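You operate a simulated robot arm through the tools that you are given. There is no shell and no other tool. Be economical: measure what you need, move in short steps, check, and stop when the job is done.

You run a simulated two-armed robot. Do the job below in one go: nothing can be reset, and whatever is moved stays where it is left.

## Task
Take the beige rag from the left end of the table and lay it out flat on the wooden bench top.

The check looks at the end state, three seconds after you hand in, the way a careful person would. Anything else that was tipped, shoved, dropped, spilled or broken makes it a failure.

## Robot
Two 7-joint arms with two-finger parallel grippers on one trunk, on a base that drives. Base frame: it is fixed to the floor where the robot stands at the start and does not move with it; the origin is under the middle of the robot, x ahead of it, y to its left, z up; the surface under the hand at the start is at about z = 880. Readings come in mm, rad, newtons and seconds.
The left shoulder is at the start at [70, 163, 1070], the right one opposite. With the tool pointing down near the work surface each hand reaches from about 360 to 880 mm from the robot's upright axis, wherever it stands, measured 20 degrees to its own side. Places, roughly: beige rag [500, 0, 900]; wooden bench top [2100, -1900, 900]. Payload 3.43 kg a hand.
The tool frame of a hand sits at the grasp point between the pads (the TCP): z along the fingers, y along the line on which they close. The tips reach 34 mm beyond it. The gripper opens to 128 mm. The fingers are 24 mm wide and 12 mm thick; the gripper's body (48 by 130 mm) begins 96 mm behind the TCP.
Orientation is told as [roll, pitch, yaw] about the base's x, y, z axes, in that order, counted from this pose: with the fingers straight down and closing along the base's y, the tool's x points along the base's -x, its y along +y and its z along -z.

## Interface
- The arms move only by the tool drive_tool. It takes "left_rows", "right_rows" or both (then of equal length, played together; a hand with none holds still); each is a list of rows, each an object of numbers (a shift or turn left out is 0, a gripper value left out holds the last): "tx", "ty", "tz": the shift along the base's x, y, z in mm; "wx", "wy", "wz": the turn, a rotation vector about the base's x, y, z in rad; "gripper": the closure, from 0 (fully open) to 1 (shut). In form: [{"tx": .., "ty": .., "tz": .., "wx": .., "wy": .., "wz": .., "gripper": ..}, ...]. A call has 1 to 20 rows; each row shifts and turns the commanded pose from where the row before left it. Rows are played at 5 a second. More than 50 mm and 0.15 rad between two rows, or a gripper value outside its range, and nothing of the call is played. Where a pose cannot be reached the arm comes as near as it can. A force on the tool above 40 N (or 10 N above the force at the start of the call, whichever is more), or a blocked arm, ends the call early, and 0.2 s more pass. Each finger travels about 153 mm/s and halts on what it meets, pressing with about 32 N; the grip force reading is that of the motor and also rises with nothing between the fingers. The clock runs only during rows and for 0.2 s after the last one: add rows that do not move to give the fingers time. The reply holds the time, the measured pose of the TCP, the force on the tool along the base axes, the opening and the grip force, in the units named above and with some noise, with the torque about the TCP (base axes, N m) and any sound that the robot's microphone picked up.
- Cameras (640 x 400 px; columns grow to the right, rows downward): "scene" is now at [137.4, 4.6, 1294.7]; the picture's right is [0.03, -1.00, 0.00], its down [-0.62, -0.02, -0.78] and it looks along [0.78, 0.02, -0.62] (base axes); focal length 270 px, centre (320, 200). "left" rides on the left gripper at [76, 11, -160] in its tool frame; the picture's right is [-0.15, 0.99, 0.00], its down [-0.88, -0.13, -0.46] and it looks along [-0.45, -0.07, 0.89] (tool axes); focal length 234 px, centre (320, 200). "right" rides on the right gripper at [76, -11, -160] in its tool frame; the picture's right is [0.15, 0.99, 0.00], its down [-0.88, 0.13, -0.46] and it looks along [-0.45, 0.07, 0.89] (tool axes); focal length 234 px, centre (320, 200). There is no depth. A picture from a camera that has moved, and an enlarged one, comes with that camera's place and axes in the base frame and with its lens.
- get_image(camera): a new picture of that camera. No time passes.
- raise_lower(by): slides the trunk up (or, below 0, down) by that many mm; the arms and the scene camera ride with it, the base frame stays. It gives what a move gives, with no picture.
- base_move(legs): drives the robot by 1 to 6 legs, each [ahead, left, turn to the left] in mm, mm and rad, along the robot's own axes; the way and the turn of a leg run together, so that a leg with both is an arc; at most 1500 mm and 3.142 rad a leg. The arms and the cameras ride along, it lands a little off, and it stops where it bumps. It gives what a move gives.
- turn_head(pan, tilt): turns the head with the scene camera to pan (to the left, within 1.501 rad either way) and tilt (down, from -0.506 to 1.204), counted from straight ahead of the robot. It gives what a move gives.
- enlarge(camera, box): a new picture of the part [left, top, right, bottom] of that camera's present view, enlarged. No time passes.
- close_job(): hands the job in; it is judged then, once.

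Go step by step. Nothing tells you exact positions but the pictures and the camera data: compare them with the known pose of the tool, close in by small moves and look again before you grip or let go. The budget is 120 turns and 108 pictures, counting those below and the enlarged ones. Unless the task says otherwise, let go and move clear before handing in, and close with one line.

The tools are called after "Emit:" by a JSON object that holds its "method" and its "body". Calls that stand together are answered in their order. drive_tool: Moves the arms, as the interface text tells. Its arguments: {"type":"object","properties":{"left_rows":{"type":"array","items":{"type":"object","properties":{"tx":{"type":"number"},"ty":{"type":"number"},"tz":{"type":"number"},"wx":{"type":"number"},"wy":{"type":"number"},"wz":{"type":"number"},"gripper":{"type":"number"}}}},"right_rows":{"type":"array","items":{"type":"object","properties":{"tx":{"type":"number"},"ty":{"type":"number"},"tz":{"type":"number"},"wx":{"type":"number"},"wy":{"type":"number"},"wz":{"type":"number"},"gripper":{"type":"number"}}}}},"required":[]} The other tools are called the same way: raise_lower (by) slides the trunk up or down; base_move (legs) drives the base; turn_head (pan, tilt) turns the head that bears the scene camera; get_image (camera) takes a picture; enlarge (camera, box) takes an enlarged picture of a part of a camera's view; close_job () hands the job in.

At the start:

```text
time: 0.0
left_tcp_pos: [632.5, 268.0, 1062.5]
left_ee_rot: [-0.001, 0.001, 0.0]
left_contact_force: [-0.2, 0.3, -0.4]
left_ft_torque: [0.03, 0.02, -0.01]
left_grip_width: 128.0
left_grip_force: 0.0
right_tcp_pos: [538.3, -270.1, 1126.7]
right_ee_rot: [-0.001, 0.001, -0.001]
right_contact_force: [0.4, -0.1, -0.3]
right_ft_torque: [-0.04, 0.01, 0.02]
right_grip_width: 128.3
right_grip_force: 0.0
trunk travel left (down, up): [-550.0, 390.0]
robot x, y, heading: [1.0, -0.9, -0.0]
head pan, tilt: [0.031, 0.67]
```

scene: 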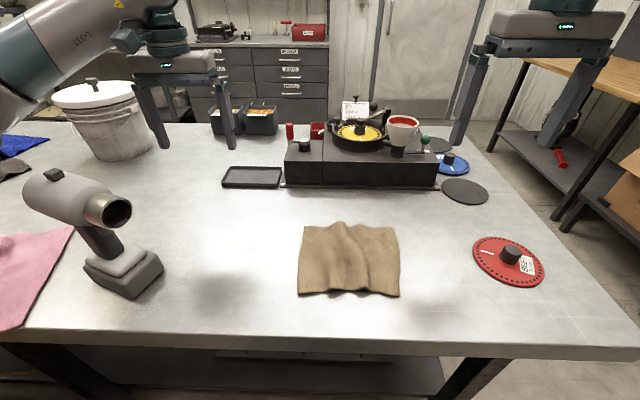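
right: 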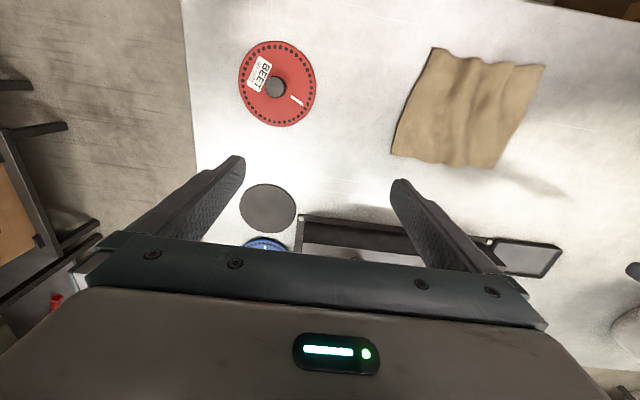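
left: 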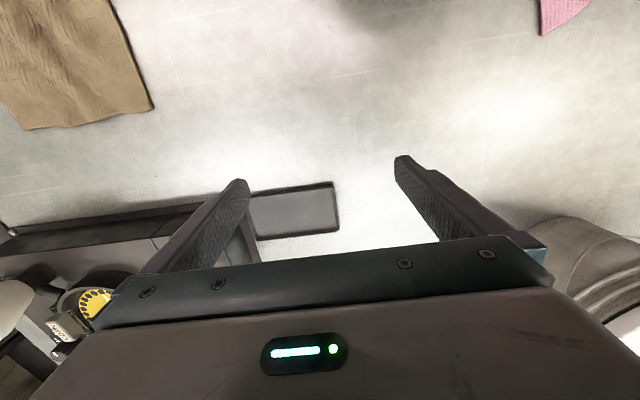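

I see a tan rag in front of me near [500, 0, 880], and other cloths (pink, blue, dark) on the left. I'll look left to rule out another beige rag, and then right towards the bench.

Emit:
{"method": "turn_head", "body": {"pan": 0.9, "tilt": 0.6}}

Emit:
{"method": "get_image", "body": {"camera": "scene"}}

Emit:
{"method": "turn_head", "body": {"pan": -0.8, "tilt": 0.4}}

Emit:
{"method": "get_image", "body": {"camera": "scene"}}

```text
time: 1.2
left_tcp_pos: [633.0, 266.5, 1062.5]
left_ee_rot: [0.0, 0.0, 0.001]
left_contact_force: [0.7, -0.3, -0.5]
left_ft_torque: [0.0, 0.0, 0.03]
left_grip_width: 127.8
left_grip_force: 0.0
right_tcp_pos: [538.0, -269.9, 1126.5]
right_ee_rot: [0.0, 0.001, 0.0]
right_contact_force: [-0.4, -0.6, 1.4]
right_ft_torque: [0.0, 0.0, 0.04]
right_grip_width: 127.9
right_grip_force: 0.1
trunk travel left (down, up): [-550.0, 390.0]
robot x, y, heading: [0.0, -0.2, 0.001]
head pan, tilt: [0.901, 0.6]
```

```text
104 pictures are left
camera scene: at [106.3, 71.1, 1300.7], right [0.78, -0.62, 0.0], down [-0.35, -0.44, -0.82], along [0.51, 0.65, -0.57], focal length 270 px, centre (320, 200)
```

scene: 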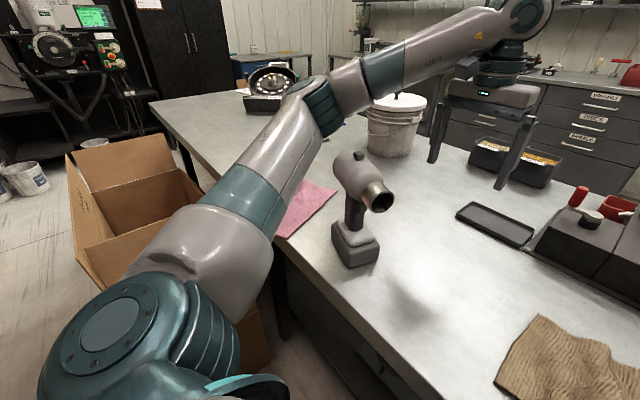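

```text
time: 2.9
left_tcp_pos: [633.2, 267.6, 1062.6]
left_ee_rot: [0.0, 0.0, 0.0]
left_contact_force: [-0.6, 0.8, 0.5]
left_ft_torque: [-0.03, 0.03, -0.03]
left_grip_width: 127.9
left_grip_force: 0.2
right_tcp_pos: [537.9, -269.8, 1127.7]
right_ee_rot: [0.0, 0.0, 0.001]
right_contact_force: [1.0, 0.6, 0.1]
right_ft_torque: [0.02, -0.04, 0.03]
right_grip_width: 127.9
right_grip_force: 0.2
trunk travel left (down, up): [-550.0, 390.0]
robot x, y, heading: [4.0, 2.3, -0.002]
head pan, tilt: [-0.799, 0.4]
```

```text
103 pictures are left
camera scene: at [116.0, -64.5, 1318.9], right [-0.72, -0.7, 0.0], down [-0.27, 0.28, -0.92], along [0.64, -0.66, -0.39], focal length 270 px, centre (320, 200)
```

scene: 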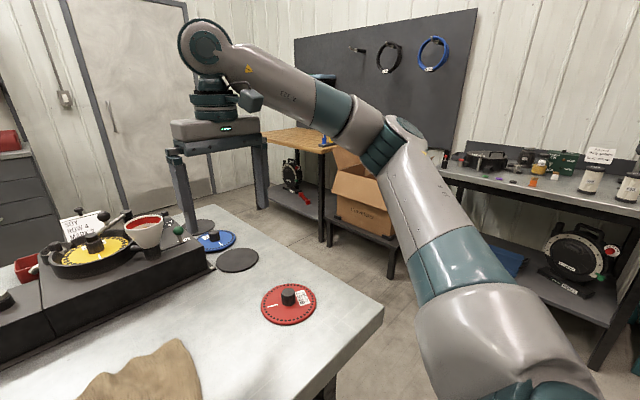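

The tan rag in front is the only beige one, spanning about x 395–560 and y -135–50. A heat gun stands near [438, 377], so I'll raise the trunk for clearance, bring the left hand inward and back up a little.

Emit:
{"method": "raise_lower", "body": {"by": 150}}

Emit:
{"method": "drive_tool", "body": {"left_rows": [{"ty": -45, "wz": 0.15}, {"ty": -45, "wz": 0.15}, {"ty": -45, "wz": 0.15}, {"wz": 0.15}, {"wz": 0.15}, {"wz": 0.15}, {"wz": 0.15}, {"wz": 0.15}, {"wz": 0.15}, {"wz": 0.15}, {"wz": 0.07}], "right_rows": [{"wz": -0.15}, {"wz": -0.15}, {"wz": -0.15}, {"wz": -0.15}, {"wz": -0.15}, {"wz": -0.15}, {"wz": -0.15}, {"wz": -0.15}, {"wz": -0.15}, {"wz": -0.15}, {"wz": -0.07}]}}

Emit:
{"method": "base_move", "body": {"legs": [[-100, 0, 0]]}}

Emit:
{"method": "turn_head", "body": {"pan": 0.0, "tilt": 0.85}}

Emit:
{"method": "get_image", "body": {"camera": "scene"}}

```text
time: 4.7
left_tcp_pos: [632.7, 266.9, 1211.9]
left_ee_rot: [-0.002, -0.001, 0.0]
left_contact_force: [0.8, 0.1, -0.2]
left_ft_torque: [0.0, 0.01, 0.01]
left_grip_width: 127.9
left_grip_force: 0.1
right_tcp_pos: [538.6, -270.1, 1276.0]
right_ee_rot: [0.0, 0.0, 0.001]
right_contact_force: [0.0, 0.2, 0.2]
right_ft_torque: [-0.01, 0.02, 0.03]
right_grip_width: 128.0
right_grip_force: 0.0
trunk travel left (down, up): [-700.0, 240.0]
robot x, y, heading: [2.5, -0.3, -0.001]
head pan, tilt: [-0.799, 0.4]
```

```text
time: 7.1
left_tcp_pos: [632.3, 132.1, 1212.2]
left_ee_rot: [-0.001, -0.001, 1.57]
left_contact_force: [0.9, -0.1, 0.4]
left_ft_torque: [-0.02, -0.01, 0.03]
left_grip_width: 127.9
left_grip_force: 0.0
right_tcp_pos: [538.0, -269.4, 1276.7]
right_ee_rot: [0.0, 0.0, -1.571]
right_contact_force: [0.9, -0.3, -0.3]
right_ft_torque: [-0.02, -0.03, -0.02]
right_grip_width: 128.0
right_grip_force: 0.0
trunk travel left (down, up): [-700.0, 240.0]
robot x, y, heading: [-0.4, 1.6, -0.003]
head pan, tilt: [-0.799, 0.4]
```

```text
time: 8.2
left_tcp_pos: [533.3, 132.4, 1213.3]
left_ee_rot: [0.001, -0.001, 1.569]
left_contact_force: [0.5, 0.9, -0.5]
left_ft_torque: [0.03, -0.04, -0.01]
left_grip_width: 127.9
left_grip_force: 0.0
right_tcp_pos: [439.8, -269.5, 1276.1]
right_ee_rot: [-0.002, -0.001, -1.569]
right_contact_force: [-0.8, -0.6, -0.8]
right_ft_torque: [-0.02, -0.01, -0.01]
right_grip_width: 127.9
right_grip_force: 0.1
trunk travel left (down, up): [-700.0, 240.0]
robot x, y, heading: [-100.6, -0.1, 0.004]
head pan, tilt: [-0.799, 0.4]
```

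```text
time: 9.3
left_tcp_pos: [532.6, 131.3, 1212.3]
left_ee_rot: [-0.002, 0.001, 1.568]
left_contact_force: [-1.1, -0.6, -0.3]
left_ft_torque: [-0.01, -0.02, 0.01]
left_grip_width: 128.2
left_grip_force: 0.0
right_tcp_pos: [439.0, -270.1, 1276.1]
right_ee_rot: [-0.001, 0.001, -1.569]
right_contact_force: [0.9, -0.3, -0.1]
right_ft_torque: [0.02, 0.01, -0.02]
right_grip_width: 127.9
right_grip_force: 0.1
trunk travel left (down, up): [-700.0, 240.0]
robot x, y, heading: [-100.3, 0.6, -0.001]
head pan, tilt: [0.0, 0.85]
```

```text
102 pictures are left
camera scene: at [30.7, 1.8, 1429.8], right [0.0, -1.0, 0.0], down [-0.75, 0.0, -0.66], along [0.66, 0.0, -0.75], focal length 270 px, centre (320, 200)
```

scene: 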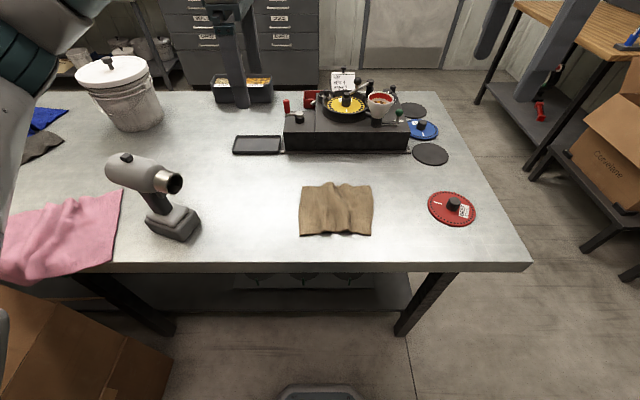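

Rag corners: near edge at x≈395 from y≈50 to -123, far edge at x≈565. The table edge is at x≈320. I'll turn both hands so their cameras point outwards, which lets them work side by side closing along x.

Emit:
{"method": "drive_tool", "body": {"left_rows": [{"wz": -0.15}, {"wz": -0.15}, {"wz": -0.15}, {"wz": -0.15}, {"wz": -0.15}, {"wz": -0.15}, {"wz": -0.15}, {"wz": -0.15}, {"wz": -0.15}, {"wz": -0.15}, {"wz": -0.15}, {"wz": -0.15}, {"wz": -0.15}, {"wz": -0.15}, {"wz": -0.15}, {"wz": -0.15}, {"wz": -0.15}, {"wz": -0.15}, {"wz": -0.15}, {"wz": -0.15}], "right_rows": [{"wz": 0.15}, {"wz": 0.15}, {"wz": 0.15}, {"wz": 0.15}, {"wz": 0.15}, {"wz": 0.15}, {"wz": 0.15}, {"wz": 0.15}, {"wz": 0.15}, {"wz": 0.15}, {"wz": 0.15}, {"wz": 0.15}, {"wz": 0.15}, {"wz": 0.15}, {"wz": 0.15}, {"wz": 0.15}, {"wz": 0.15}, {"wz": 0.15}, {"wz": 0.15}, {"wz": 0.15}]}}

Emit:
{"method": "drive_tool", "body": {"left_rows": [{"wz": -0.14, "tx": -33, "ty": -26, "gripper": 0.5}, {"tx": -40, "ty": -20}, {"tx": -40, "ty": -20, "tz": -30}, {"tx": -20, "ty": -20, "tz": -30}, {"tz": -30}, {}], "right_rows": [{"wz": 0.14, "ty": 40, "tx": -9, "gripper": 0.5, "tz": -30}, {"ty": 40, "tx": -10, "tz": -30}, {"ty": 40, "tx": -10, "tz": -30}, {"ty": 30, "tx": -10, "tz": -30}, {"tz": -30}, {"tz": -10}]}}

Emit:
{"method": "get_image", "body": {"camera": "scene"}}

Emit:
{"method": "get_image", "body": {"camera": "left"}}

Emit:
{"method": "get_image", "body": {"camera": "right"}}

```text
time: 13.5
left_tcp_pos: [407.2, 85.2, 1193.2]
left_ee_rot: [0.003, 0.0, -1.428]
left_contact_force: [-0.1, 0.6, 0.1]
left_ft_torque: [0.01, -0.01, 0.01]
left_grip_width: 128.1
left_grip_force: 0.1
left hand out of reach, approached as far as the arm can: row 18, 19, 20
right_tcp_pos: [340.2, -186.7, 1243.0]
right_ee_rot: [0.001, 0.0, 1.429]
right_contact_force: [0.5, -0.2, -0.4]
right_ft_torque: [0.0, 0.0, -0.03]
right_grip_width: 128.0
right_grip_force: 0.0
right hand out of reach, approached as far as the arm can: row 17, 18, 19, 20
trunk travel left (down, up): [-700.0, 240.0]
robot x, y, heading: [-96.6, 0.6, 0.0]
head pan, tilt: [0.0, 0.85]
```

```text
refused: row 1 steps farther than a row can; nothing moved
```

```text
101 pictures are left
camera scene: at [30.2, 2.2, 1429.9], right [0.0, -1.0, 0.0], down [-0.75, 0.0, -0.66], along [0.66, 0.0, -0.75], focal length 270 px, centre (320, 200)
```

scene: 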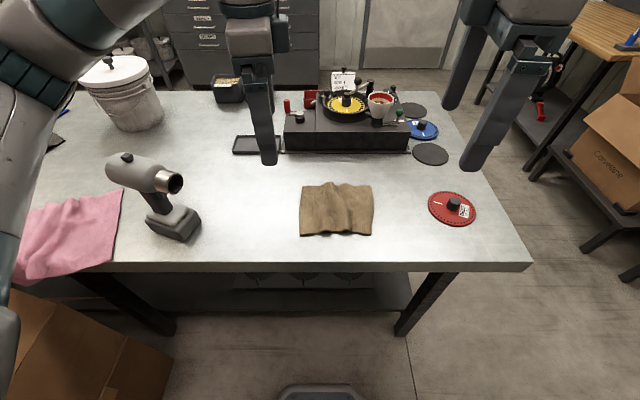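

```text
100 pictures are left
camera left: at [407.0, 160.7, 1351.1], right [1.0, 0.0, 0.0], down [0.0, -0.89, 0.46], along [0.0, -0.46, -0.89], focal length 234 px, centre (320, 200)
```

left: 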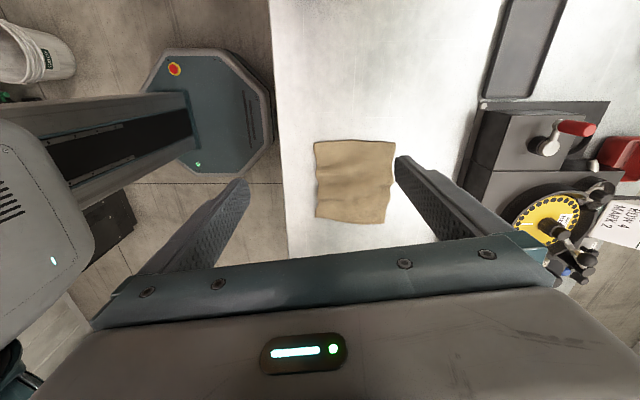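

```text
99 pictures are left
camera right: at [341.8, -264.0, 1401.6], right [-1.0, -0.01, 0.0], down [-0.01, 0.89, 0.46], along [0.0, 0.46, -0.89], focal length 234 px, centre (320, 200)
```

right: 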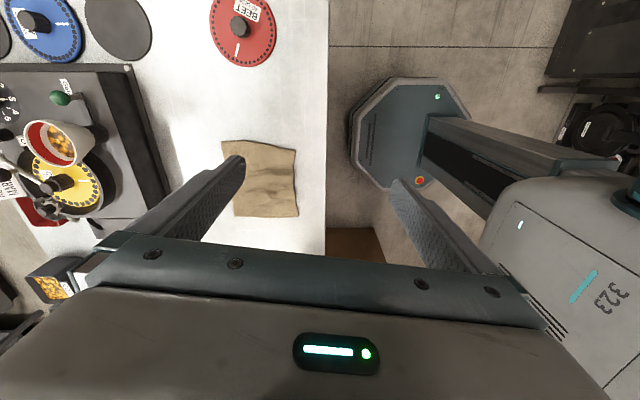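

The full turn put the hands at the edge of reach, and they drifted inward to yaw ±1.43, which is good enough. I'll check how the commands now relate to the measured pose with a small move down.

Emit:
{"method": "drive_tool", "body": {"left_rows": [{"tz": -20, "gripper": 0.5}, {"tz": -20}, {"tz": -20}, {}], "right_rows": [{"tz": -20, "gripper": 0.5}, {"tz": -20}, {"tz": -20}, {}]}}

```text
time: 14.5
left_tcp_pos: [407.8, 84.4, 1134.3]
left_ee_rot: [0.0, 0.001, -1.429]
left_contact_force: [-0.5, 0.3, -0.2]
left_ft_torque: [0.01, 0.02, 0.01]
left_grip_width: 64.0
left_grip_force: 0.0
right_tcp_pos: [339.5, -188.4, 1180.3]
right_ee_rot: [0.0, 0.001, 1.429]
right_contact_force: [-0.1, -0.7, 0.1]
right_ft_torque: [0.01, -0.03, -0.01]
right_grip_width: 64.3
right_grip_force: 0.0
trunk travel left (down, up): [-700.0, 240.0]
robot x, y, heading: [-98.1, -3.2, -0.001]
head pan, tilt: [0.0, 0.85]
```

Commands work from the actual pose. Next I'll bring the hands over the rag's near corners at a moderate height.

Emit:
{"method": "drive_tool", "body": {"left_rows": [{"tx": -2, "ty": -12, "tz": -20, "wz": -0.07}, {"tx": -2, "ty": -12, "tz": -20, "wz": -0.07}, {"tx": -2, "ty": -12, "tz": -20}, {"ty": -12, "tz": -20}, {"tz": -20}, {}], "right_rows": [{"tx": 12, "ty": 16, "tz": -28, "wz": 0.07}, {"tx": 12, "ty": 16, "tz": -28, "wz": 0.07}, {"tx": 12, "ty": 16, "tz": -28}, {"tx": 12, "ty": 16, "tz": -28}, {"tx": 12, "ty": 16, "tz": -28}, {}]}}

Emit:
{"method": "get_image", "body": {"camera": "scene"}}

Emit:
{"method": "get_image", "body": {"camera": "left"}}

Emit:
{"method": "get_image", "body": {"camera": "right"}}

```text
time: 15.9
left_tcp_pos: [373.9, 50.2, 1070.7]
left_ee_rot: [0.0, 0.0, -1.567]
left_contact_force: [0.7, -0.2, -0.2]
left_ft_torque: [0.02, -0.02, 0.02]
left_grip_width: 64.0
left_grip_force: 0.0
left hand out of reach, approached as far as the arm can: row 1, 2, 3, 5
right_tcp_pos: [354.4, -111.8, 1079.4]
right_ee_rot: [0.001, 0.0, 1.562]
right_contact_force: [0.3, -0.7, 0.2]
right_ft_torque: [0.01, 0.02, 0.03]
right_grip_width: 64.1
right_grip_force: 0.1
right hand out of reach, approached as far as the arm can: row 1, 2, 3, 4, 5
trunk travel left (down, up): [-700.0, 240.0]
robot x, y, heading: [-99.6, 1.2, -0.0]
head pan, tilt: [0.0, 0.85]
```

```text
98 pictures are left
camera scene: at [30.6, 1.5, 1429.8], right [0.0, -1.0, 0.0], down [-0.75, 0.0, -0.66], along [0.66, 0.0, -0.75], focal length 270 px, centre (320, 200)
```

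scene: 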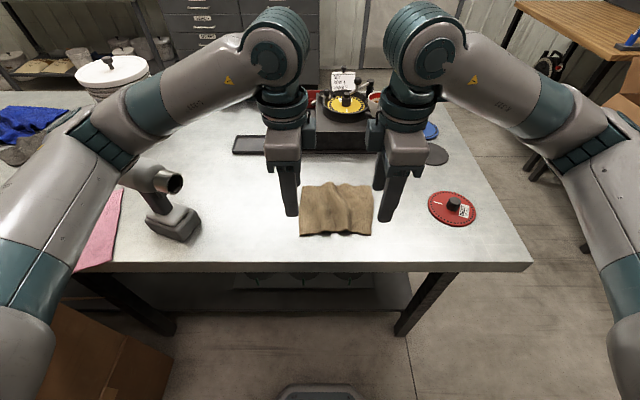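

```text
97 pictures are left
camera left: at [385.1, 125.6, 1229.2], right [0.99, -0.14, 0.0], down [-0.13, -0.88, 0.46], along [-0.07, -0.45, -0.89], focal length 234 px, centre (320, 200)
```

left: 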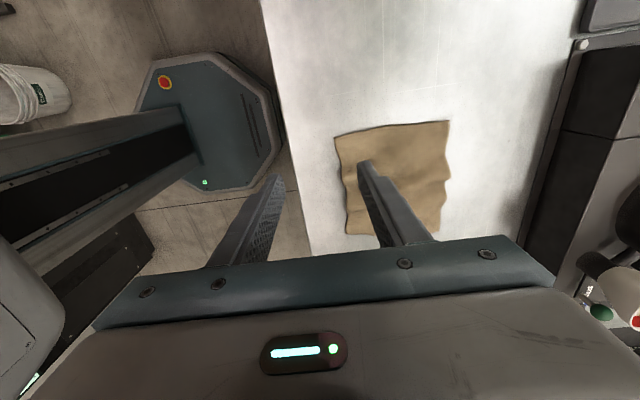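

```text
96 pictures are left
camera right: at [365.8, -188.5, 1239.8], right [-0.99, -0.14, 0.0], down [-0.12, 0.88, 0.46], along [-0.06, 0.45, -0.89], focal length 234 px, centre (320, 200)
```

right: 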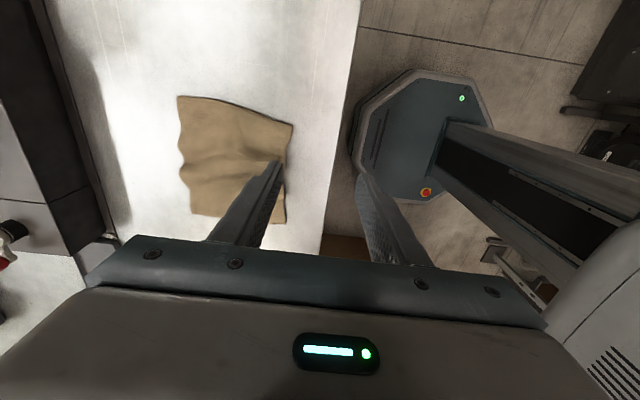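

Near corners confirmed at (395, 50) and (396, -120). I'll ease the yaw back a little to regain reach and move the hands over the near corners at x≈410.

Emit:
{"method": "drive_tool", "body": {"left_rows": [{"wz": 0.1, "tz": -15}, {"wz": 0.1, "tx": 12, "ty": -5, "tz": -15}, {"tx": 12, "ty": -5, "tz": -15}, {"tx": 12, "ty": -5, "tz": -15}, {}], "right_rows": [{"wz": -0.1, "tz": -20}, {"wz": -0.1, "tx": 18, "ty": 1, "tz": -20}, {"tx": 18, "ty": 1, "tz": -15}, {"tx": 18, "ty": 1, "tz": -15}, {}]}}

Emit:
{"method": "get_image", "body": {"camera": "scene"}}

```text
time: 17.1
left_tcp_pos: [408.1, 31.9, 1014.7]
left_ee_rot: [0.009, 0.002, -1.369]
left_contact_force: [-0.5, -0.1, 0.2]
left_ft_torque: [0.01, 0.02, 0.01]
left_grip_width: 64.1
left_grip_force: 0.0
right_tcp_pos: [404.7, -112.3, 1014.9]
right_ee_rot: [-0.002, -0.004, 1.369]
right_contact_force: [-0.9, -0.2, 0.8]
right_ft_torque: [0.02, -0.02, -0.01]
right_grip_width: 64.2
right_grip_force: 0.1
trunk travel left (down, up): [-700.0, 240.0]
robot x, y, heading: [-103.3, -3.5, 0.001]
head pan, tilt: [0.0, 0.85]
```

```text
95 pictures are left
camera scene: at [26.1, -1.6, 1430.9], right [0.0, -1.0, 0.0], down [-0.75, 0.0, -0.66], along [0.66, 0.0, -0.75], focal length 270 px, centre (320, 200)
```

scene: 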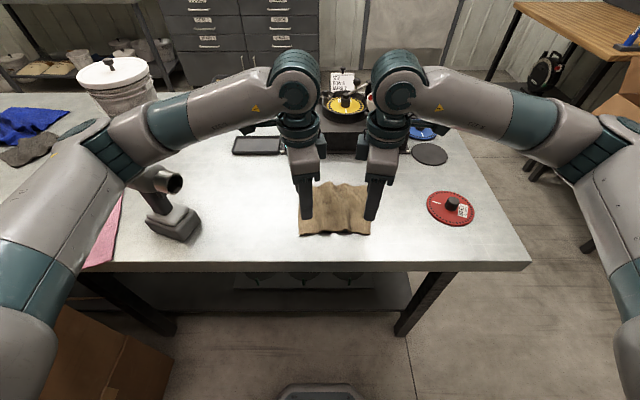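

The left elbow is close to the heat gun. I'll shift the base right by 120 mm and raise the trunk, so that both elbows stay well away from it, then come back over the rag.

Emit:
{"method": "raise_lower", "body": {"by": 80}}

Emit:
{"method": "base_move", "body": {"legs": [[0, -120, 0]]}}

Emit:
{"method": "drive_tool", "body": {"left_rows": [{"ty": 40, "wz": 0.1}, {"ty": 40, "wz": 0.1}, {"ty": 40, "wz": 0.1}, {}], "right_rows": [{"ty": 40}, {"ty": 40}, {"ty": 40}, {}]}}

Emit:
{"method": "get_image", "body": {"camera": "scene"}}

```text
time: 18.3
left_tcp_pos: [410.6, 34.1, 1089.6]
left_ee_rot: [0.0, 0.0, -1.368]
left_contact_force: [0.3, 0.5, 0.3]
left_ft_torque: [0.01, -0.03, 0.0]
left_grip_width: 63.9
left_grip_force: 0.0
right_tcp_pos: [406.9, -109.6, 1093.7]
right_ee_rot: [0.0, -0.001, 1.368]
right_contact_force: [-1.3, 0.1, 1.2]
right_ft_torque: [-0.04, 0.02, 0.01]
right_grip_width: 63.9
right_grip_force: 0.1
trunk travel left (down, up): [-780.0, 160.0]
robot x, y, heading: [-97.6, 0.6, 0.001]
head pan, tilt: [0.0, 0.85]
```

```text
time: 19.6
left_tcp_pos: [410.7, -84.0, 1090.7]
left_ee_rot: [-0.003, -0.001, -1.368]
left_contact_force: [-0.4, -0.4, 0.1]
left_ft_torque: [-0.01, 0.02, -0.01]
left_grip_width: 63.8
left_grip_force: 0.1
right_tcp_pos: [406.0, -226.7, 1093.5]
right_ee_rot: [0.001, -0.001, 1.369]
right_contact_force: [-0.5, 0.0, 0.1]
right_ft_torque: [-0.03, 0.01, -0.01]
right_grip_width: 63.7
right_grip_force: 0.1
trunk travel left (down, up): [-780.0, 160.0]
robot x, y, heading: [-100.0, -122.0, 0.001]
head pan, tilt: [0.0, 0.85]
```

```text
time: 20.6
left_tcp_pos: [411.1, 34.0, 1090.0]
left_ee_rot: [0.0, 0.003, -1.068]
left_contact_force: [-0.2, -0.5, 1.1]
left_ft_torque: [0.03, 0.02, -0.01]
left_grip_width: 64.2
left_grip_force: 0.0
right_tcp_pos: [408.4, -109.6, 1097.1]
right_ee_rot: [0.001, -0.002, 1.37]
right_contact_force: [0.5, 0.2, 0.1]
right_ft_torque: [0.03, 0.02, -0.02]
right_grip_width: 63.9
right_grip_force: 0.1
trunk travel left (down, up): [-780.0, 160.0]
robot x, y, heading: [-99.7, -120.0, -0.002]
head pan, tilt: [0.0, 0.85]
```

```text
94 pictures are left
camera scene: at [30.9, -118.3, 1509.8], right [0.0, -1.0, 0.0], down [-0.75, 0.0, -0.66], along [0.66, 0.0, -0.75], focal length 270 px, centre (320, 200)
```

scene: 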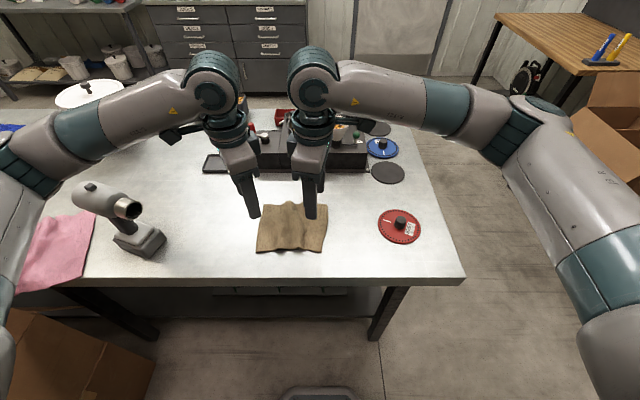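

The forearms are now clear of the gun. I'll square the left yaw, descend to about z=960 and check from the hand cameras.

Emit:
{"method": "drive_tool", "body": {"left_rows": [{"tz": -30, "wz": -0.1}, {"tz": -30, "wz": -0.1}, {"tz": -35, "wz": -0.1}, {"tz": -35}, {}], "right_rows": [{"tz": -32}, {"tz": -35}, {"tz": -35}, {"tz": -35}, {}]}}

Emit:
{"method": "get_image", "body": {"camera": "scene"}}

Emit:
{"method": "get_image", "body": {"camera": "left"}}

Emit:
{"method": "get_image", "body": {"camera": "right"}}

```text
time: 21.8
left_tcp_pos: [373.1, 50.0, 970.8]
left_ee_rot: [0.001, -0.001, -1.371]
left_contact_force: [0.7, -0.3, -0.3]
left_ft_torque: [0.05, -0.01, -0.01]
left_grip_width: 64.0
left_grip_force: 0.1
left hand out of reach, approached as far as the arm can: row 3
right_tcp_pos: [404.4, -110.6, 954.6]
right_ee_rot: [0.0, -0.002, 1.367]
right_contact_force: [-0.3, 0.2, 0.0]
right_ft_torque: [0.05, 0.0, 0.0]
right_grip_width: 64.0
right_grip_force: 0.0
trunk travel left (down, up): [-780.0, 160.0]
robot x, y, heading: [-97.1, -120.7, 0.002]
head pan, tilt: [0.0, 0.85]
```

```text
93 pictures are left
camera scene: at [31.3, -118.7, 1509.8], right [0.0, -1.0, 0.0], down [-0.75, 0.0, -0.66], along [0.66, 0.0, -0.75], focal length 270 px, centre (320, 200)
```

scene: 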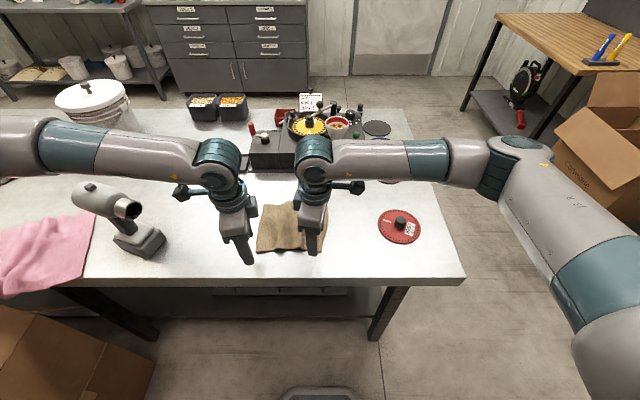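

```text
92 pictures are left
camera left: at [368.2, 126.3, 1129.9], right [1.0, 0.05, 0.0], down [0.05, -0.89, 0.46], along [0.02, -0.45, -0.89], focal length 234 px, centre (320, 200)
```

left: 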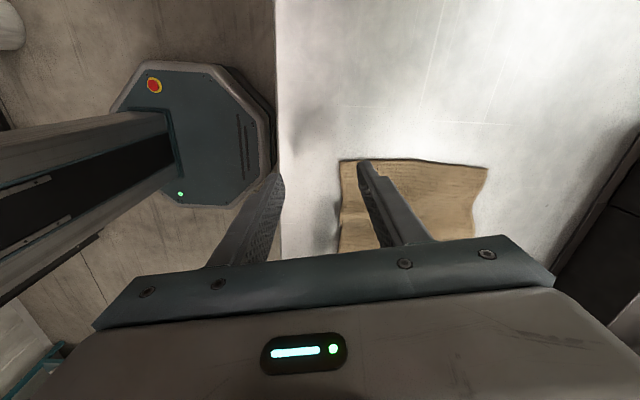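

```text
91 pictures are left
camera right: at [400.9, -187.1, 1113.7], right [-1.0, 0.06, 0.0], down [0.05, 0.89, 0.46], along [0.03, 0.46, -0.89], focal length 234 px, centre (320, 200)
```

right: 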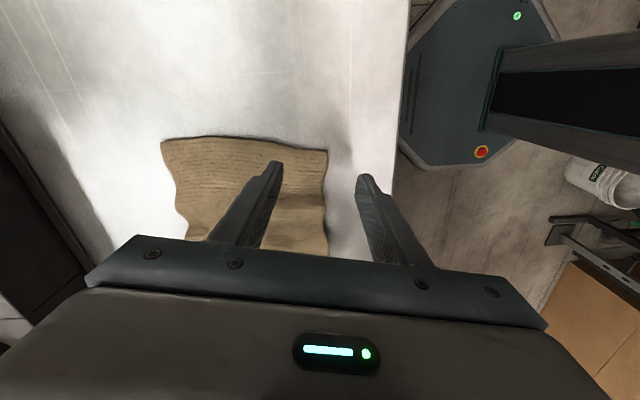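

The left hand was pulled back because that yaw is at its limit. I'll ease the left yaw to about -1.05 and set it over the left-near corner.

Emit:
{"method": "drive_tool", "body": {"left_rows": [{"wz": 0.15}, {"wz": 0.15, "tx": 12, "ty": -7}, {"tx": 12, "ty": -7}, {"tx": 13, "ty": -7, "tz": -10}, {}]}}

Emit:
{"method": "get_image", "body": {"camera": "scene"}}

Emit:
{"method": "get_image", "body": {"camera": "left"}}

```text
time: 22.9
left_tcp_pos: [408.7, 29.0, 961.3]
left_ee_rot: [0.001, 0.0, -1.068]
left_contact_force: [0.0, -0.4, 0.2]
left_ft_torque: [-0.02, -0.05, -0.01]
left_grip_width: 64.2
left_grip_force: 0.1
right_tcp_pos: [402.6, -109.2, 954.9]
right_ee_rot: [0.0, -0.001, 1.368]
right_contact_force: [0.0, 0.5, -0.5]
right_ft_torque: [0.01, 0.01, -0.04]
right_grip_width: 64.1
right_grip_force: 0.1
trunk travel left (down, up): [-780.0, 160.0]
robot x, y, heading: [-99.5, -120.0, 0.002]
head pan, tilt: [0.0, 0.85]
```

```text
90 pictures are left
camera scene: at [30.1, -117.2, 1509.9], right [0.0, -1.0, 0.0], down [-0.75, 0.0, -0.66], along [0.66, 0.0, -0.75], focal length 270 px, centre (320, 200)
```

scene: 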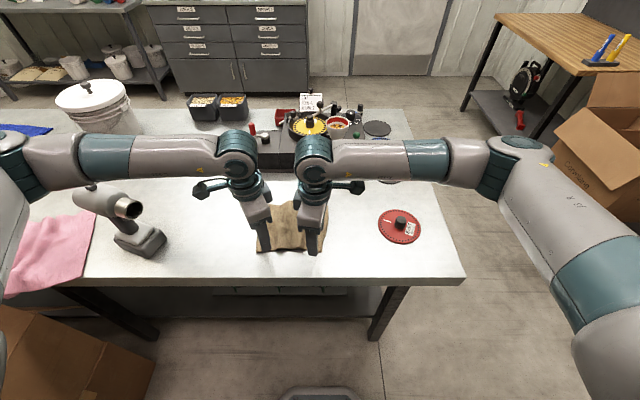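

```text
89 pictures are left
camera left: at [382.6, 100.5, 1120.5], right [0.94, 0.35, 0.0], down [0.31, -0.83, 0.46], along [0.16, -0.43, -0.89], focal length 234 px, centre (320, 200)
```

left: 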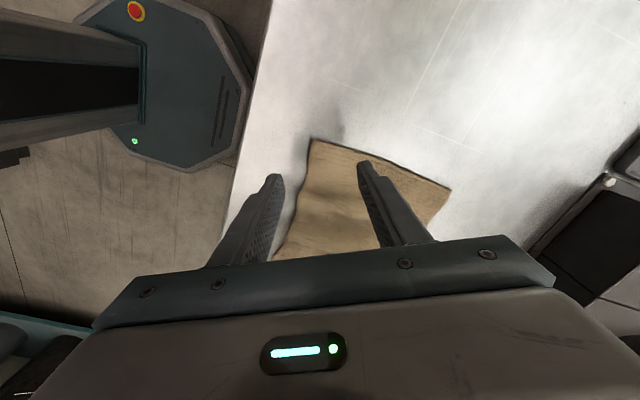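

The left forearm passes only about 50 mm above the gun. I'll raise the trunk another 100 and step the base 60 right to widen the gap, then re-aim.

Emit:
{"method": "raise_lower", "body": {"by": 100}}

Emit:
{"method": "base_move", "body": {"legs": [[0, -60, 0]]}}

Emit:
{"method": "drive_tool", "body": {"left_rows": [{"ty": 30}, {"ty": 30}, {"tz": -30}, {"tz": -30}, {"tz": -30}, {"tz": -10}, {}], "right_rows": [{"ty": 30}, {"ty": 30}, {"tz": -30}, {"tz": -30}, {"tz": -30}, {"tx": 4}, {}]}}

Emit:
{"method": "get_image", "body": {"camera": "scene"}}

```text
time: 24.3
left_tcp_pos: [409.3, 29.0, 1061.5]
left_ee_rot: [-0.001, 0.002, -1.067]
left_contact_force: [0.0, 0.2, 0.8]
left_ft_torque: [-0.01, -0.02, -0.01]
left_grip_width: 64.2
left_grip_force: 0.1
right_tcp_pos: [403.8, -107.8, 1054.2]
right_ee_rot: [-0.001, 0.001, 1.368]
right_contact_force: [0.5, 0.7, -0.3]
right_ft_torque: [0.03, 0.0, 0.01]
right_grip_width: 64.1
right_grip_force: 0.1
trunk travel left (down, up): [-880.0, 60.0]
robot x, y, heading: [-101.2, -119.8, 0.003]
head pan, tilt: [0.0, 0.85]
```

```text
time: 25.2
left_tcp_pos: [409.6, -22.5, 1059.5]
left_ee_rot: [-0.003, -0.004, -1.067]
left_contact_force: [0.5, 0.2, -0.5]
left_ft_torque: [-0.08, -0.01, -0.04]
left_grip_width: 64.0
left_grip_force: 0.1
right_tcp_pos: [404.0, -161.8, 1054.0]
right_ee_rot: [-0.002, 0.003, 1.373]
right_contact_force: [-0.1, -0.1, 0.8]
right_ft_torque: [-0.07, 0.05, -0.04]
right_grip_width: 63.8
right_grip_force: 0.1
trunk travel left (down, up): [-880.0, 60.0]
robot x, y, heading: [-99.1, -180.7, 0.002]
head pan, tilt: [0.0, 0.85]
```

```text
time: 26.9
left_tcp_pos: [409.3, 34.3, 962.1]
left_ee_rot: [0.0, 0.001, -1.066]
left_contact_force: [0.8, 0.4, 0.3]
left_ft_torque: [0.0, 0.0, -0.02]
left_grip_width: 64.0
left_grip_force: 0.1
right_tcp_pos: [406.7, -107.0, 964.7]
right_ee_rot: [0.002, 0.0, 1.372]
right_contact_force: [0.3, -0.7, -0.7]
right_ft_torque: [0.0, 0.01, 0.0]
right_grip_width: 63.9
right_grip_force: 0.0
trunk travel left (down, up): [-880.0, 60.0]
robot x, y, heading: [-96.5, -176.2, 0.0]
head pan, tilt: [0.0, 0.85]
```

```text
88 pictures are left
camera scene: at [30.5, -175.1, 1609.8], right [0.0, -1.0, 0.0], down [-0.75, 0.0, -0.66], along [0.66, 0.0, -0.75], focal length 270 px, centre (320, 200)
```

scene: 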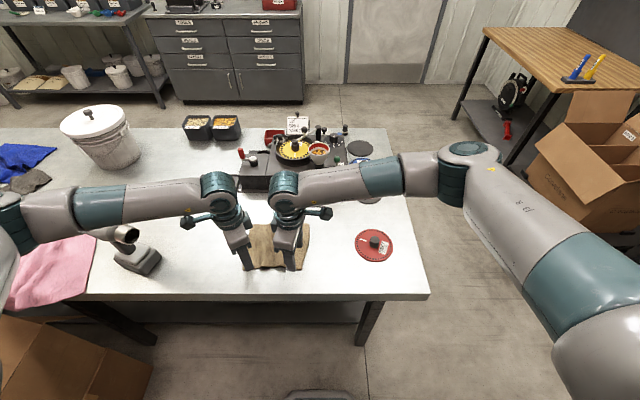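

Both forearms are now clearly above and in front of the gun, and the hands are over the near corners. I'll descend until I feel the table.

Emit:
{"method": "drive_tool", "body": {"left_rows": [{"tz": -12, "ty": -8}, {"tz": -12}, {"tz": -10}, {"tz": -5}, {}], "right_rows": [{"tz": -12}, {"tz": -12}, {"tz": -12}, {"tz": -6}, {}]}}

Emit:
{"method": "get_image", "body": {"camera": "left"}}

Emit:
{"method": "get_image", "body": {"camera": "right"}}

```text
time: 28.1
left_tcp_pos: [409.9, 24.5, 922.6]
left_ee_rot: [0.0, -0.001, -1.067]
left_contact_force: [-0.9, 0.0, -0.7]
left_ft_torque: [-0.01, -0.02, 0.0]
left_grip_width: 63.9
left_grip_force: 0.0
right_tcp_pos: [407.1, -106.3, 923.6]
right_ee_rot: [-0.001, 0.001, 1.371]
right_contact_force: [0.3, 0.2, -0.2]
right_ft_torque: [0.01, -0.01, 0.0]
right_grip_width: 64.2
right_grip_force: 0.1
trunk travel left (down, up): [-880.0, 60.0]
robot x, y, heading: [-102.6, -175.9, -0.001]
head pan, tilt: [0.0, 0.85]
```

```text
87 pictures are left
camera left: at [382.4, 95.1, 1081.4], right [0.94, 0.35, 0.0], down [0.31, -0.83, 0.46], along [0.16, -0.43, -0.89], focal length 234 px, centre (320, 200)
```

left: 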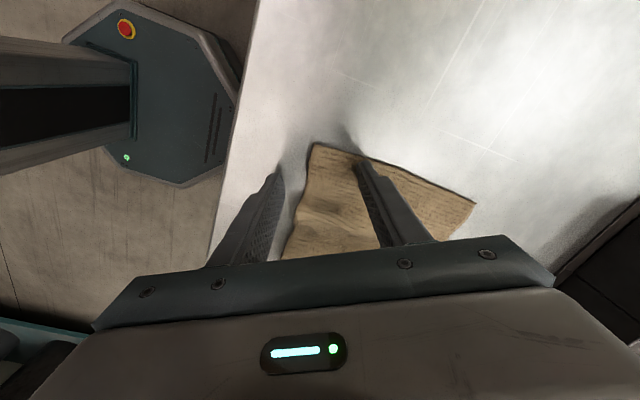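

```text
86 pictures are left
camera right: at [403.7, -183.1, 1082.8], right [-1.0, 0.05, 0.0], down [0.05, 0.89, 0.46], along [0.02, 0.46, -0.89], focal length 234 px, centre (320, 200)
```

right: 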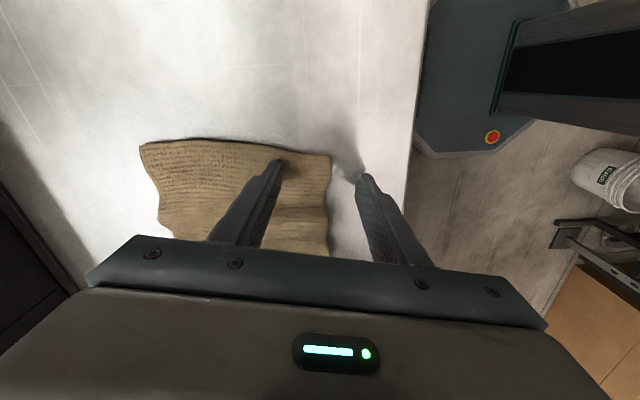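

Both hands straddle the near edge well. I'll go down in small steps to touch.

Emit:
{"method": "drive_tool", "body": {"left_rows": [{"tz": -3}, {"tz": -2}, {"tz": -2}, {}], "right_rows": [{"tz": -3}, {"tz": -3}, {"tz": -2}, {}]}}

```text
time: 29.1
left_tcp_pos: [408.1, 23.7, 917.7]
left_ee_rot: [0.0, 0.001, -1.066]
left_contact_force: [2.0, -0.4, 4.1]
left_ft_torque: [0.05, -0.2, -0.03]
left_grip_width: 64.6
left_grip_force: 0.2
right_tcp_pos: [407.4, -107.0, 917.0]
right_ee_rot: [-0.003, -0.003, 1.37]
right_contact_force: [0.7, -1.0, 18.9]
right_ft_torque: [-0.18, -0.79, -0.07]
right_grip_width: 64.7
right_grip_force: 1.2
trunk travel left (down, up): [-880.0, 60.0]
robot x, y, heading: [-96.4, -180.5, -0.001]
head pan, tilt: [0.0, 0.85]
```

Both hands touch (right about 19 N, left 4 N). I'll even out the pressure slightly and close gently.

Emit:
{"method": "drive_tool", "body": {"left_rows": [{"tz": -1}, {"gripper": 0.65}, {"gripper": 0.8}, {"gripper": 1.0}, {}, {}], "right_rows": [{"tz": 1}, {"gripper": 0.65}, {"gripper": 0.8}, {"gripper": 1.0}, {}, {}]}}

Emit:
{"method": "get_image", "body": {"camera": "left"}}

Emit:
{"method": "get_image", "body": {"camera": "right"}}

```text
time: 30.4
left_tcp_pos: [407.9, 25.1, 916.7]
left_ee_rot: [0.0, -0.001, -1.066]
left_contact_force: [1.1, 1.8, 10.8]
left_ft_torque: [0.08, -0.17, 0.05]
left_grip_width: 5.9
left_grip_force: 31.6
right_tcp_pos: [406.4, -106.6, 917.0]
right_ee_rot: [-0.002, -0.002, 1.37]
right_contact_force: [0.3, -1.9, 21.0]
right_ft_torque: [-0.06, -0.19, 0.05]
right_grip_width: 4.3
right_grip_force: 31.9
trunk travel left (down, up): [-880.0, 60.0]
robot x, y, heading: [-99.7, -177.1, -0.001]
head pan, tilt: [0.0, 0.85]
```

```text
85 pictures are left
camera left: at [380.5, 94.9, 1075.7], right [0.94, 0.35, 0.0], down [0.31, -0.83, 0.46], along [0.16, -0.43, -0.89], focal length 234 px, centre (320, 200)
```

left: 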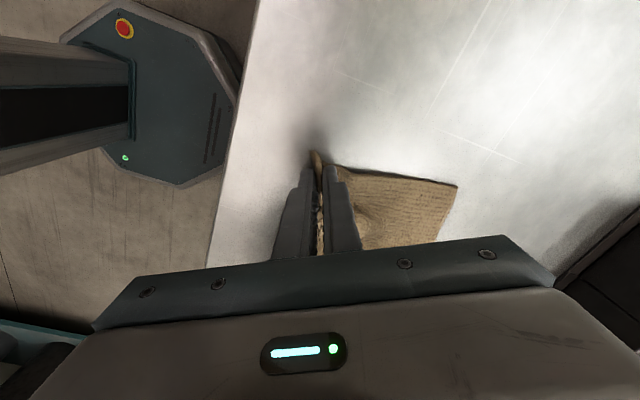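

```text
84 pictures are left
camera right: at [403.0, -183.9, 1076.3], right [-1.0, 0.05, 0.0], down [0.05, 0.89, 0.46], along [0.03, 0.46, -0.89], focal length 234 px, centre (320, 200)
```

right: 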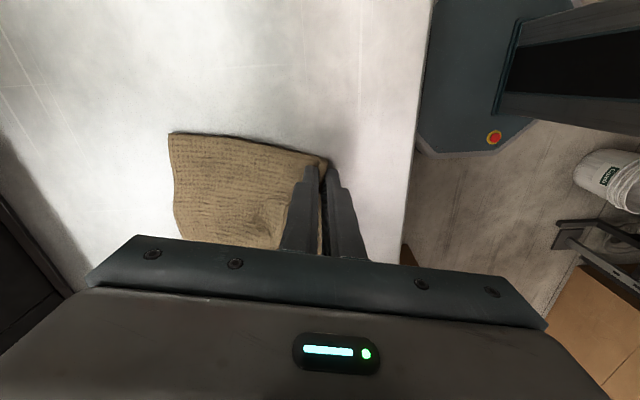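

Both corners are pinched (about 5 mm of cloth each). Lifting together, level.

Emit:
{"method": "drive_tool", "body": {"left_rows": [{"tz": 15}, {"tz": 25}, {"tz": 30}, {"tz": 30}, {"tz": 30}, {"tz": 30}, {"tz": 30}, {}, {}], "right_rows": [{"tz": 15}, {"tz": 25}, {"tz": 30}, {"tz": 30}, {"tz": 30}, {"tz": 30}, {"tz": 30}, {}, {}]}}

Emit:
{"method": "get_image", "body": {"camera": "scene"}}

Emit:
{"method": "get_image", "body": {"camera": "left"}}

Emit:
{"method": "get_image", "body": {"camera": "right"}}

```text
time: 32.5
left_tcp_pos: [410.6, 25.1, 1106.4]
left_ee_rot: [0.001, 0.0, -1.067]
left_contact_force: [-0.8, -0.4, 0.9]
left_ft_torque: [0.05, 0.03, 0.0]
left_grip_width: 5.7
left_grip_force: 31.7
right_tcp_pos: [407.0, -106.7, 1103.8]
right_ee_rot: [-0.001, 0.001, 1.373]
right_contact_force: [-0.2, 0.0, 0.4]
right_ft_torque: [0.02, 0.0, -0.01]
right_grip_width: 4.4
right_grip_force: 31.4
trunk travel left (down, up): [-880.0, 60.0]
robot x, y, heading: [-95.5, -176.0, 0.006]
head pan, tilt: [0.0, 0.85]
```

```text
83 pictures are left
camera scene: at [31.0, -175.1, 1609.8], right [0.0, -1.0, 0.0], down [-0.75, 0.0, -0.66], along [0.66, 0.0, -0.75], focal length 270 px, centre (320, 200)
```

scene: 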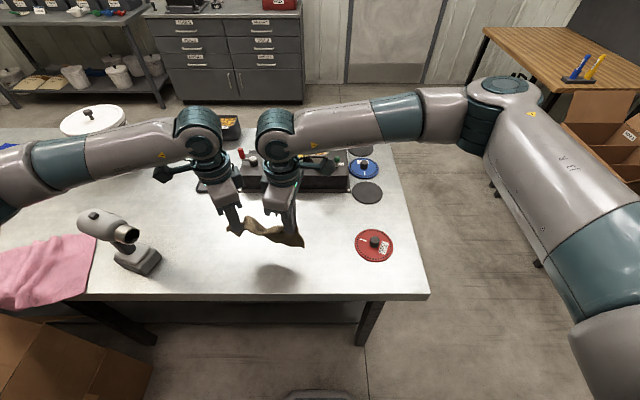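

```text
82 pictures are left
camera left: at [384.9, 96.2, 1264.8], right [0.94, 0.35, 0.0], down [0.31, -0.83, 0.46], along [0.16, -0.43, -0.89], focal length 234 px, centre (320, 200)
```

left: 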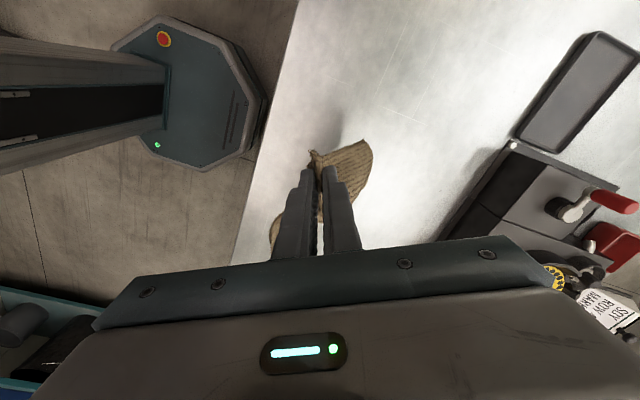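

```text
81 pictures are left
camera right: at [403.4, -183.3, 1263.9], right [-1.0, 0.05, 0.0], down [0.05, 0.89, 0.46], along [0.02, 0.46, -0.89], focal length 234 px, centre (320, 200)
```

right: 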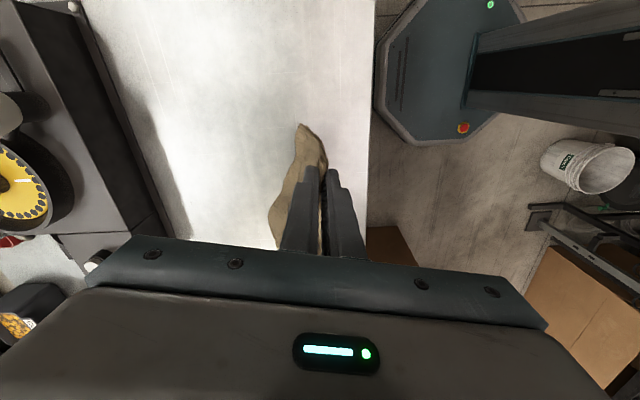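

The rag hangs between both hands. Now I'll map the way to the wooden bench.

Emit:
{"method": "turn_head", "body": {"pan": -0.75, "tilt": 0.55}}

Emit:
{"method": "get_image", "body": {"camera": "scene"}}

Emit:
{"method": "turn_head", "body": {"pan": -1.5, "tilt": 0.65}}

Emit:
{"method": "get_image", "body": {"camera": "scene"}}

```text
time: 33.5
left_tcp_pos: [412.2, 24.8, 1104.9]
left_ee_rot: [-0.001, 0.001, -1.067]
left_contact_force: [0.0, -0.6, 0.0]
left_ft_torque: [0.0, -0.01, 0.01]
left_grip_width: 5.8
left_grip_force: 32.1
right_tcp_pos: [406.1, -106.6, 1104.4]
right_ee_rot: [0.0, -0.001, 1.372]
right_contact_force: [0.2, -0.8, -0.6]
right_ft_torque: [0.0, -0.01, 0.0]
right_grip_width: 4.3
right_grip_force: 31.7
trunk travel left (down, up): [-880.0, 60.0]
robot x, y, heading: [-98.2, -176.2, 0.001]
head pan, tilt: [-0.75, 0.55]
```

```text
80 pictures are left
camera scene: at [18.4, -236.4, 1635.2], right [-0.68, -0.73, 0.0], down [-0.38, 0.36, -0.85], along [0.62, -0.58, -0.52], focal length 270 px, centre (320, 200)
```

scene: 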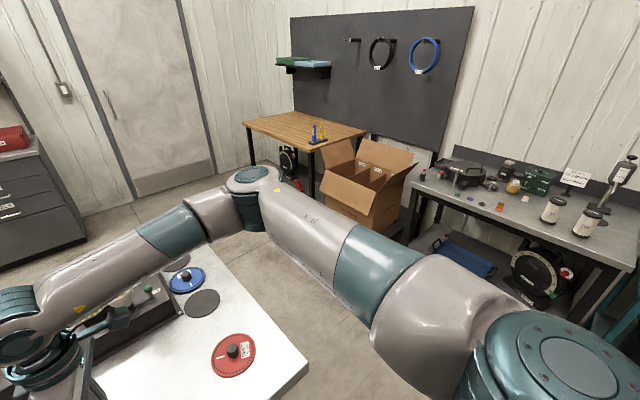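

```text
time: 34.6
left_tcp_pos: [411.1, 25.6, 1105.1]
left_ee_rot: [0.0, -0.001, -1.066]
left_contact_force: [-0.3, 0.3, -0.1]
left_ft_torque: [0.0, 0.03, 0.04]
left_grip_width: 5.9
left_grip_force: 31.7
right_tcp_pos: [405.8, -106.8, 1103.5]
right_ee_rot: [0.001, 0.0, 1.372]
right_contact_force: [0.1, -0.7, -0.7]
right_ft_torque: [-0.01, 0.02, 0.02]
right_grip_width: 4.1
right_grip_force: 32.1
trunk travel left (down, up): [-880.0, 60.0]
robot x, y, heading: [-96.7, -180.2, 0.001]
head pan, tilt: [-1.499, 0.649]
```

```text
79 pictures are left
camera scene: at [-41.1, -261.9, 1626.5], right [-1.0, -0.07, 0.0], down [-0.04, 0.6, -0.8], along [0.06, -0.79, -0.6], focal length 270 px, centre (320, 200)
```

scene: 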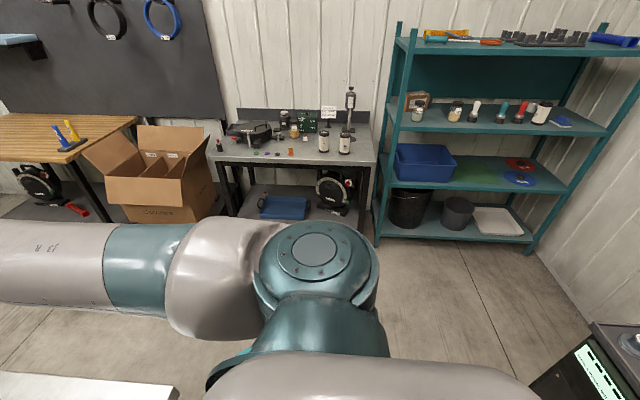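

Map: table right end y≈-466. Wooden bench top x≈1460–2490, y≈-1504 to -2205, with a tool stand near (1590, -1690). A box rack has its front at y≈-1615. I'll lift the rag a bit, drive right past the table end, then forward, then turn to face the bench.

Emit:
{"method": "raise_lower", "body": {"by": 60}}

Emit:
{"method": "base_move", "body": {"legs": [[0, -420, 0], [0, -420, 0]]}}

Emit:
{"method": "turn_head", "body": {"pan": 0.0, "tilt": 0.6}}

Emit:
{"method": "get_image", "body": {"camera": "scene"}}

```text
time: 35.6
left_tcp_pos: [410.3, 24.3, 1165.7]
left_ee_rot: [0.0, 0.003, -1.066]
left_contact_force: [0.5, 0.2, -0.6]
left_ft_torque: [0.0, -0.01, 0.0]
left_grip_width: 5.7
left_grip_force: 32.0
right_tcp_pos: [407.6, -107.1, 1163.3]
right_ee_rot: [0.0, 0.0, 1.37]
right_contact_force: [-0.8, -0.5, -0.9]
right_ft_torque: [-0.04, 0.02, 0.03]
right_grip_width: 4.4
right_grip_force: 32.1
trunk travel left (down, up): [-940.0, 0.0]
robot x, y, heading: [-95.0, -177.9, -0.001]
head pan, tilt: [-1.499, 0.649]
```

```text
time: 40.5
left_tcp_pos: [411.8, -828.3, 1165.2]
left_ee_rot: [0.001, 0.0, -1.076]
left_contact_force: [-0.3, 0.5, -0.3]
left_ft_torque: [-0.03, -0.01, 0.04]
left_grip_width: 5.7
left_grip_force: 32.1
right_tcp_pos: [406.2, -960.2, 1163.3]
right_ee_rot: [0.0, -0.001, 1.362]
right_contact_force: [-0.2, 0.5, 0.6]
right_ft_torque: [0.01, -0.01, 0.02]
right_grip_width: 4.4
right_grip_force: 31.3
trunk travel left (down, up): [-940.0, 0.0]
robot x, y, heading: [-97.3, -1029.2, -0.01]
head pan, tilt: [-1.499, 0.649]
```

```text
time: 42.1
left_tcp_pos: [411.8, -828.0, 1166.1]
left_ee_rot: [0.0, 0.0, -1.075]
left_contact_force: [-0.6, 0.1, 0.3]
left_ft_torque: [0.0, 0.01, -0.02]
left_grip_width: 5.9
left_grip_force: 31.6
right_tcp_pos: [405.4, -961.3, 1164.2]
right_ee_rot: [-0.001, 0.001, 1.365]
right_contact_force: [0.1, 0.2, -0.6]
right_ft_torque: [0.02, -0.02, 0.02]
right_grip_width: 4.2
right_grip_force: 32.4
trunk travel left (down, up): [-940.0, 0.0]
robot x, y, heading: [-99.0, -1026.8, -0.007]
head pan, tilt: [0.0, 0.6]
```

```text
78 pictures are left
camera scene: at [40.2, -1026.8, 1690.7], right [-0.01, -1.0, 0.0], down [-0.57, 0.0, -0.82], along [0.82, -0.01, -0.57], focal length 270 px, centre (320, 200)
```

scene: 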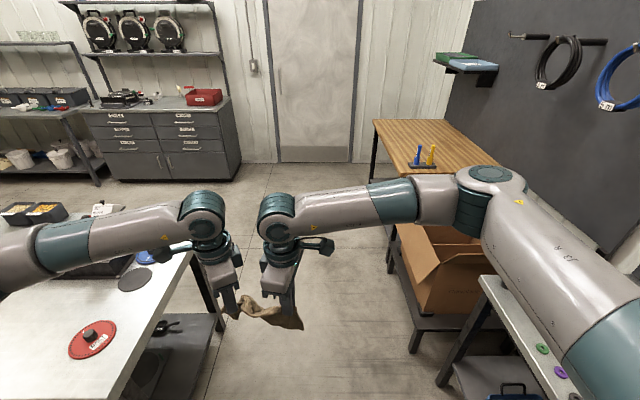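

The way ahead is clear. Driving forward along the corridor.

Emit:
{"method": "base_move", "body": {"legs": [[1100, 0, 0], [980, 0, 0]]}}

Emit:
{"method": "turn_head", "body": {"pan": -1.3, "tilt": 0.7}}

Emit:
{"method": "get_image", "body": {"camera": "scene"}}

```text
time: 52.3
left_tcp_pos: [2479.8, -855.5, 1166.4]
left_ee_rot: [0.001, 0.001, -1.079]
left_contact_force: [0.8, 0.2, -0.5]
left_ft_torque: [0.0, 0.0, 0.02]
left_grip_width: 5.8
left_grip_force: 32.2
right_tcp_pos: [2473.0, -987.3, 1163.7]
right_ee_rot: [0.0, -0.003, 1.359]
right_contact_force: [-0.4, -0.6, 0.2]
right_ft_torque: [-0.02, -0.01, 0.04]
right_grip_width: 4.3
right_grip_force: 31.9
trunk travel left (down, up): [-940.0, 0.0]
robot x, y, heading: [1968.3, -1052.5, -0.011]
head pan, tilt: [0.0, 0.6]
```

```text
time: 53.8
left_tcp_pos: [2481.1, -854.5, 1166.0]
left_ee_rot: [0.001, 0.003, -1.079]
left_contact_force: [-0.8, -0.8, 0.9]
left_ft_torque: [0.0, -0.01, 0.02]
left_grip_width: 6.0
left_grip_force: 32.3
right_tcp_pos: [2473.8, -986.6, 1163.8]
right_ee_rot: [-0.002, -0.001, 1.36]
right_contact_force: [0.9, -0.9, 0.4]
right_ft_torque: [0.01, 0.01, 0.0]
right_grip_width: 4.4
right_grip_force: 31.6
trunk travel left (down, up): [-940.0, 0.0]
robot x, y, heading: [1971.6, -1049.2, -0.009]
head pan, tilt: [-1.3, 0.7]
```

```text
77 pictures are left
camera scene: at [2041.2, -1131.7, 1682.1], right [-0.97, -0.26, 0.0], down [-0.17, 0.62, -0.76], along [0.2, -0.74, -0.64], focal length 270 px, centre (320, 200)
```

scene: 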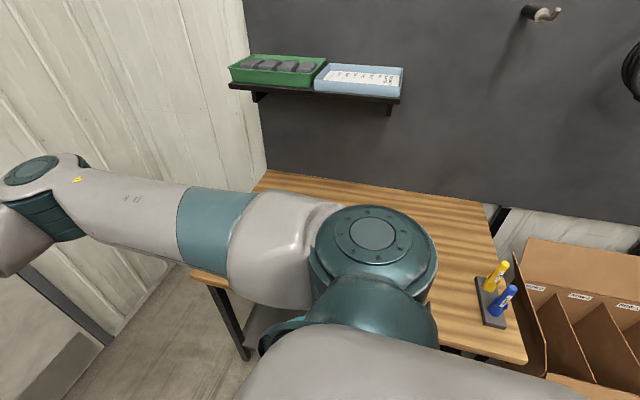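

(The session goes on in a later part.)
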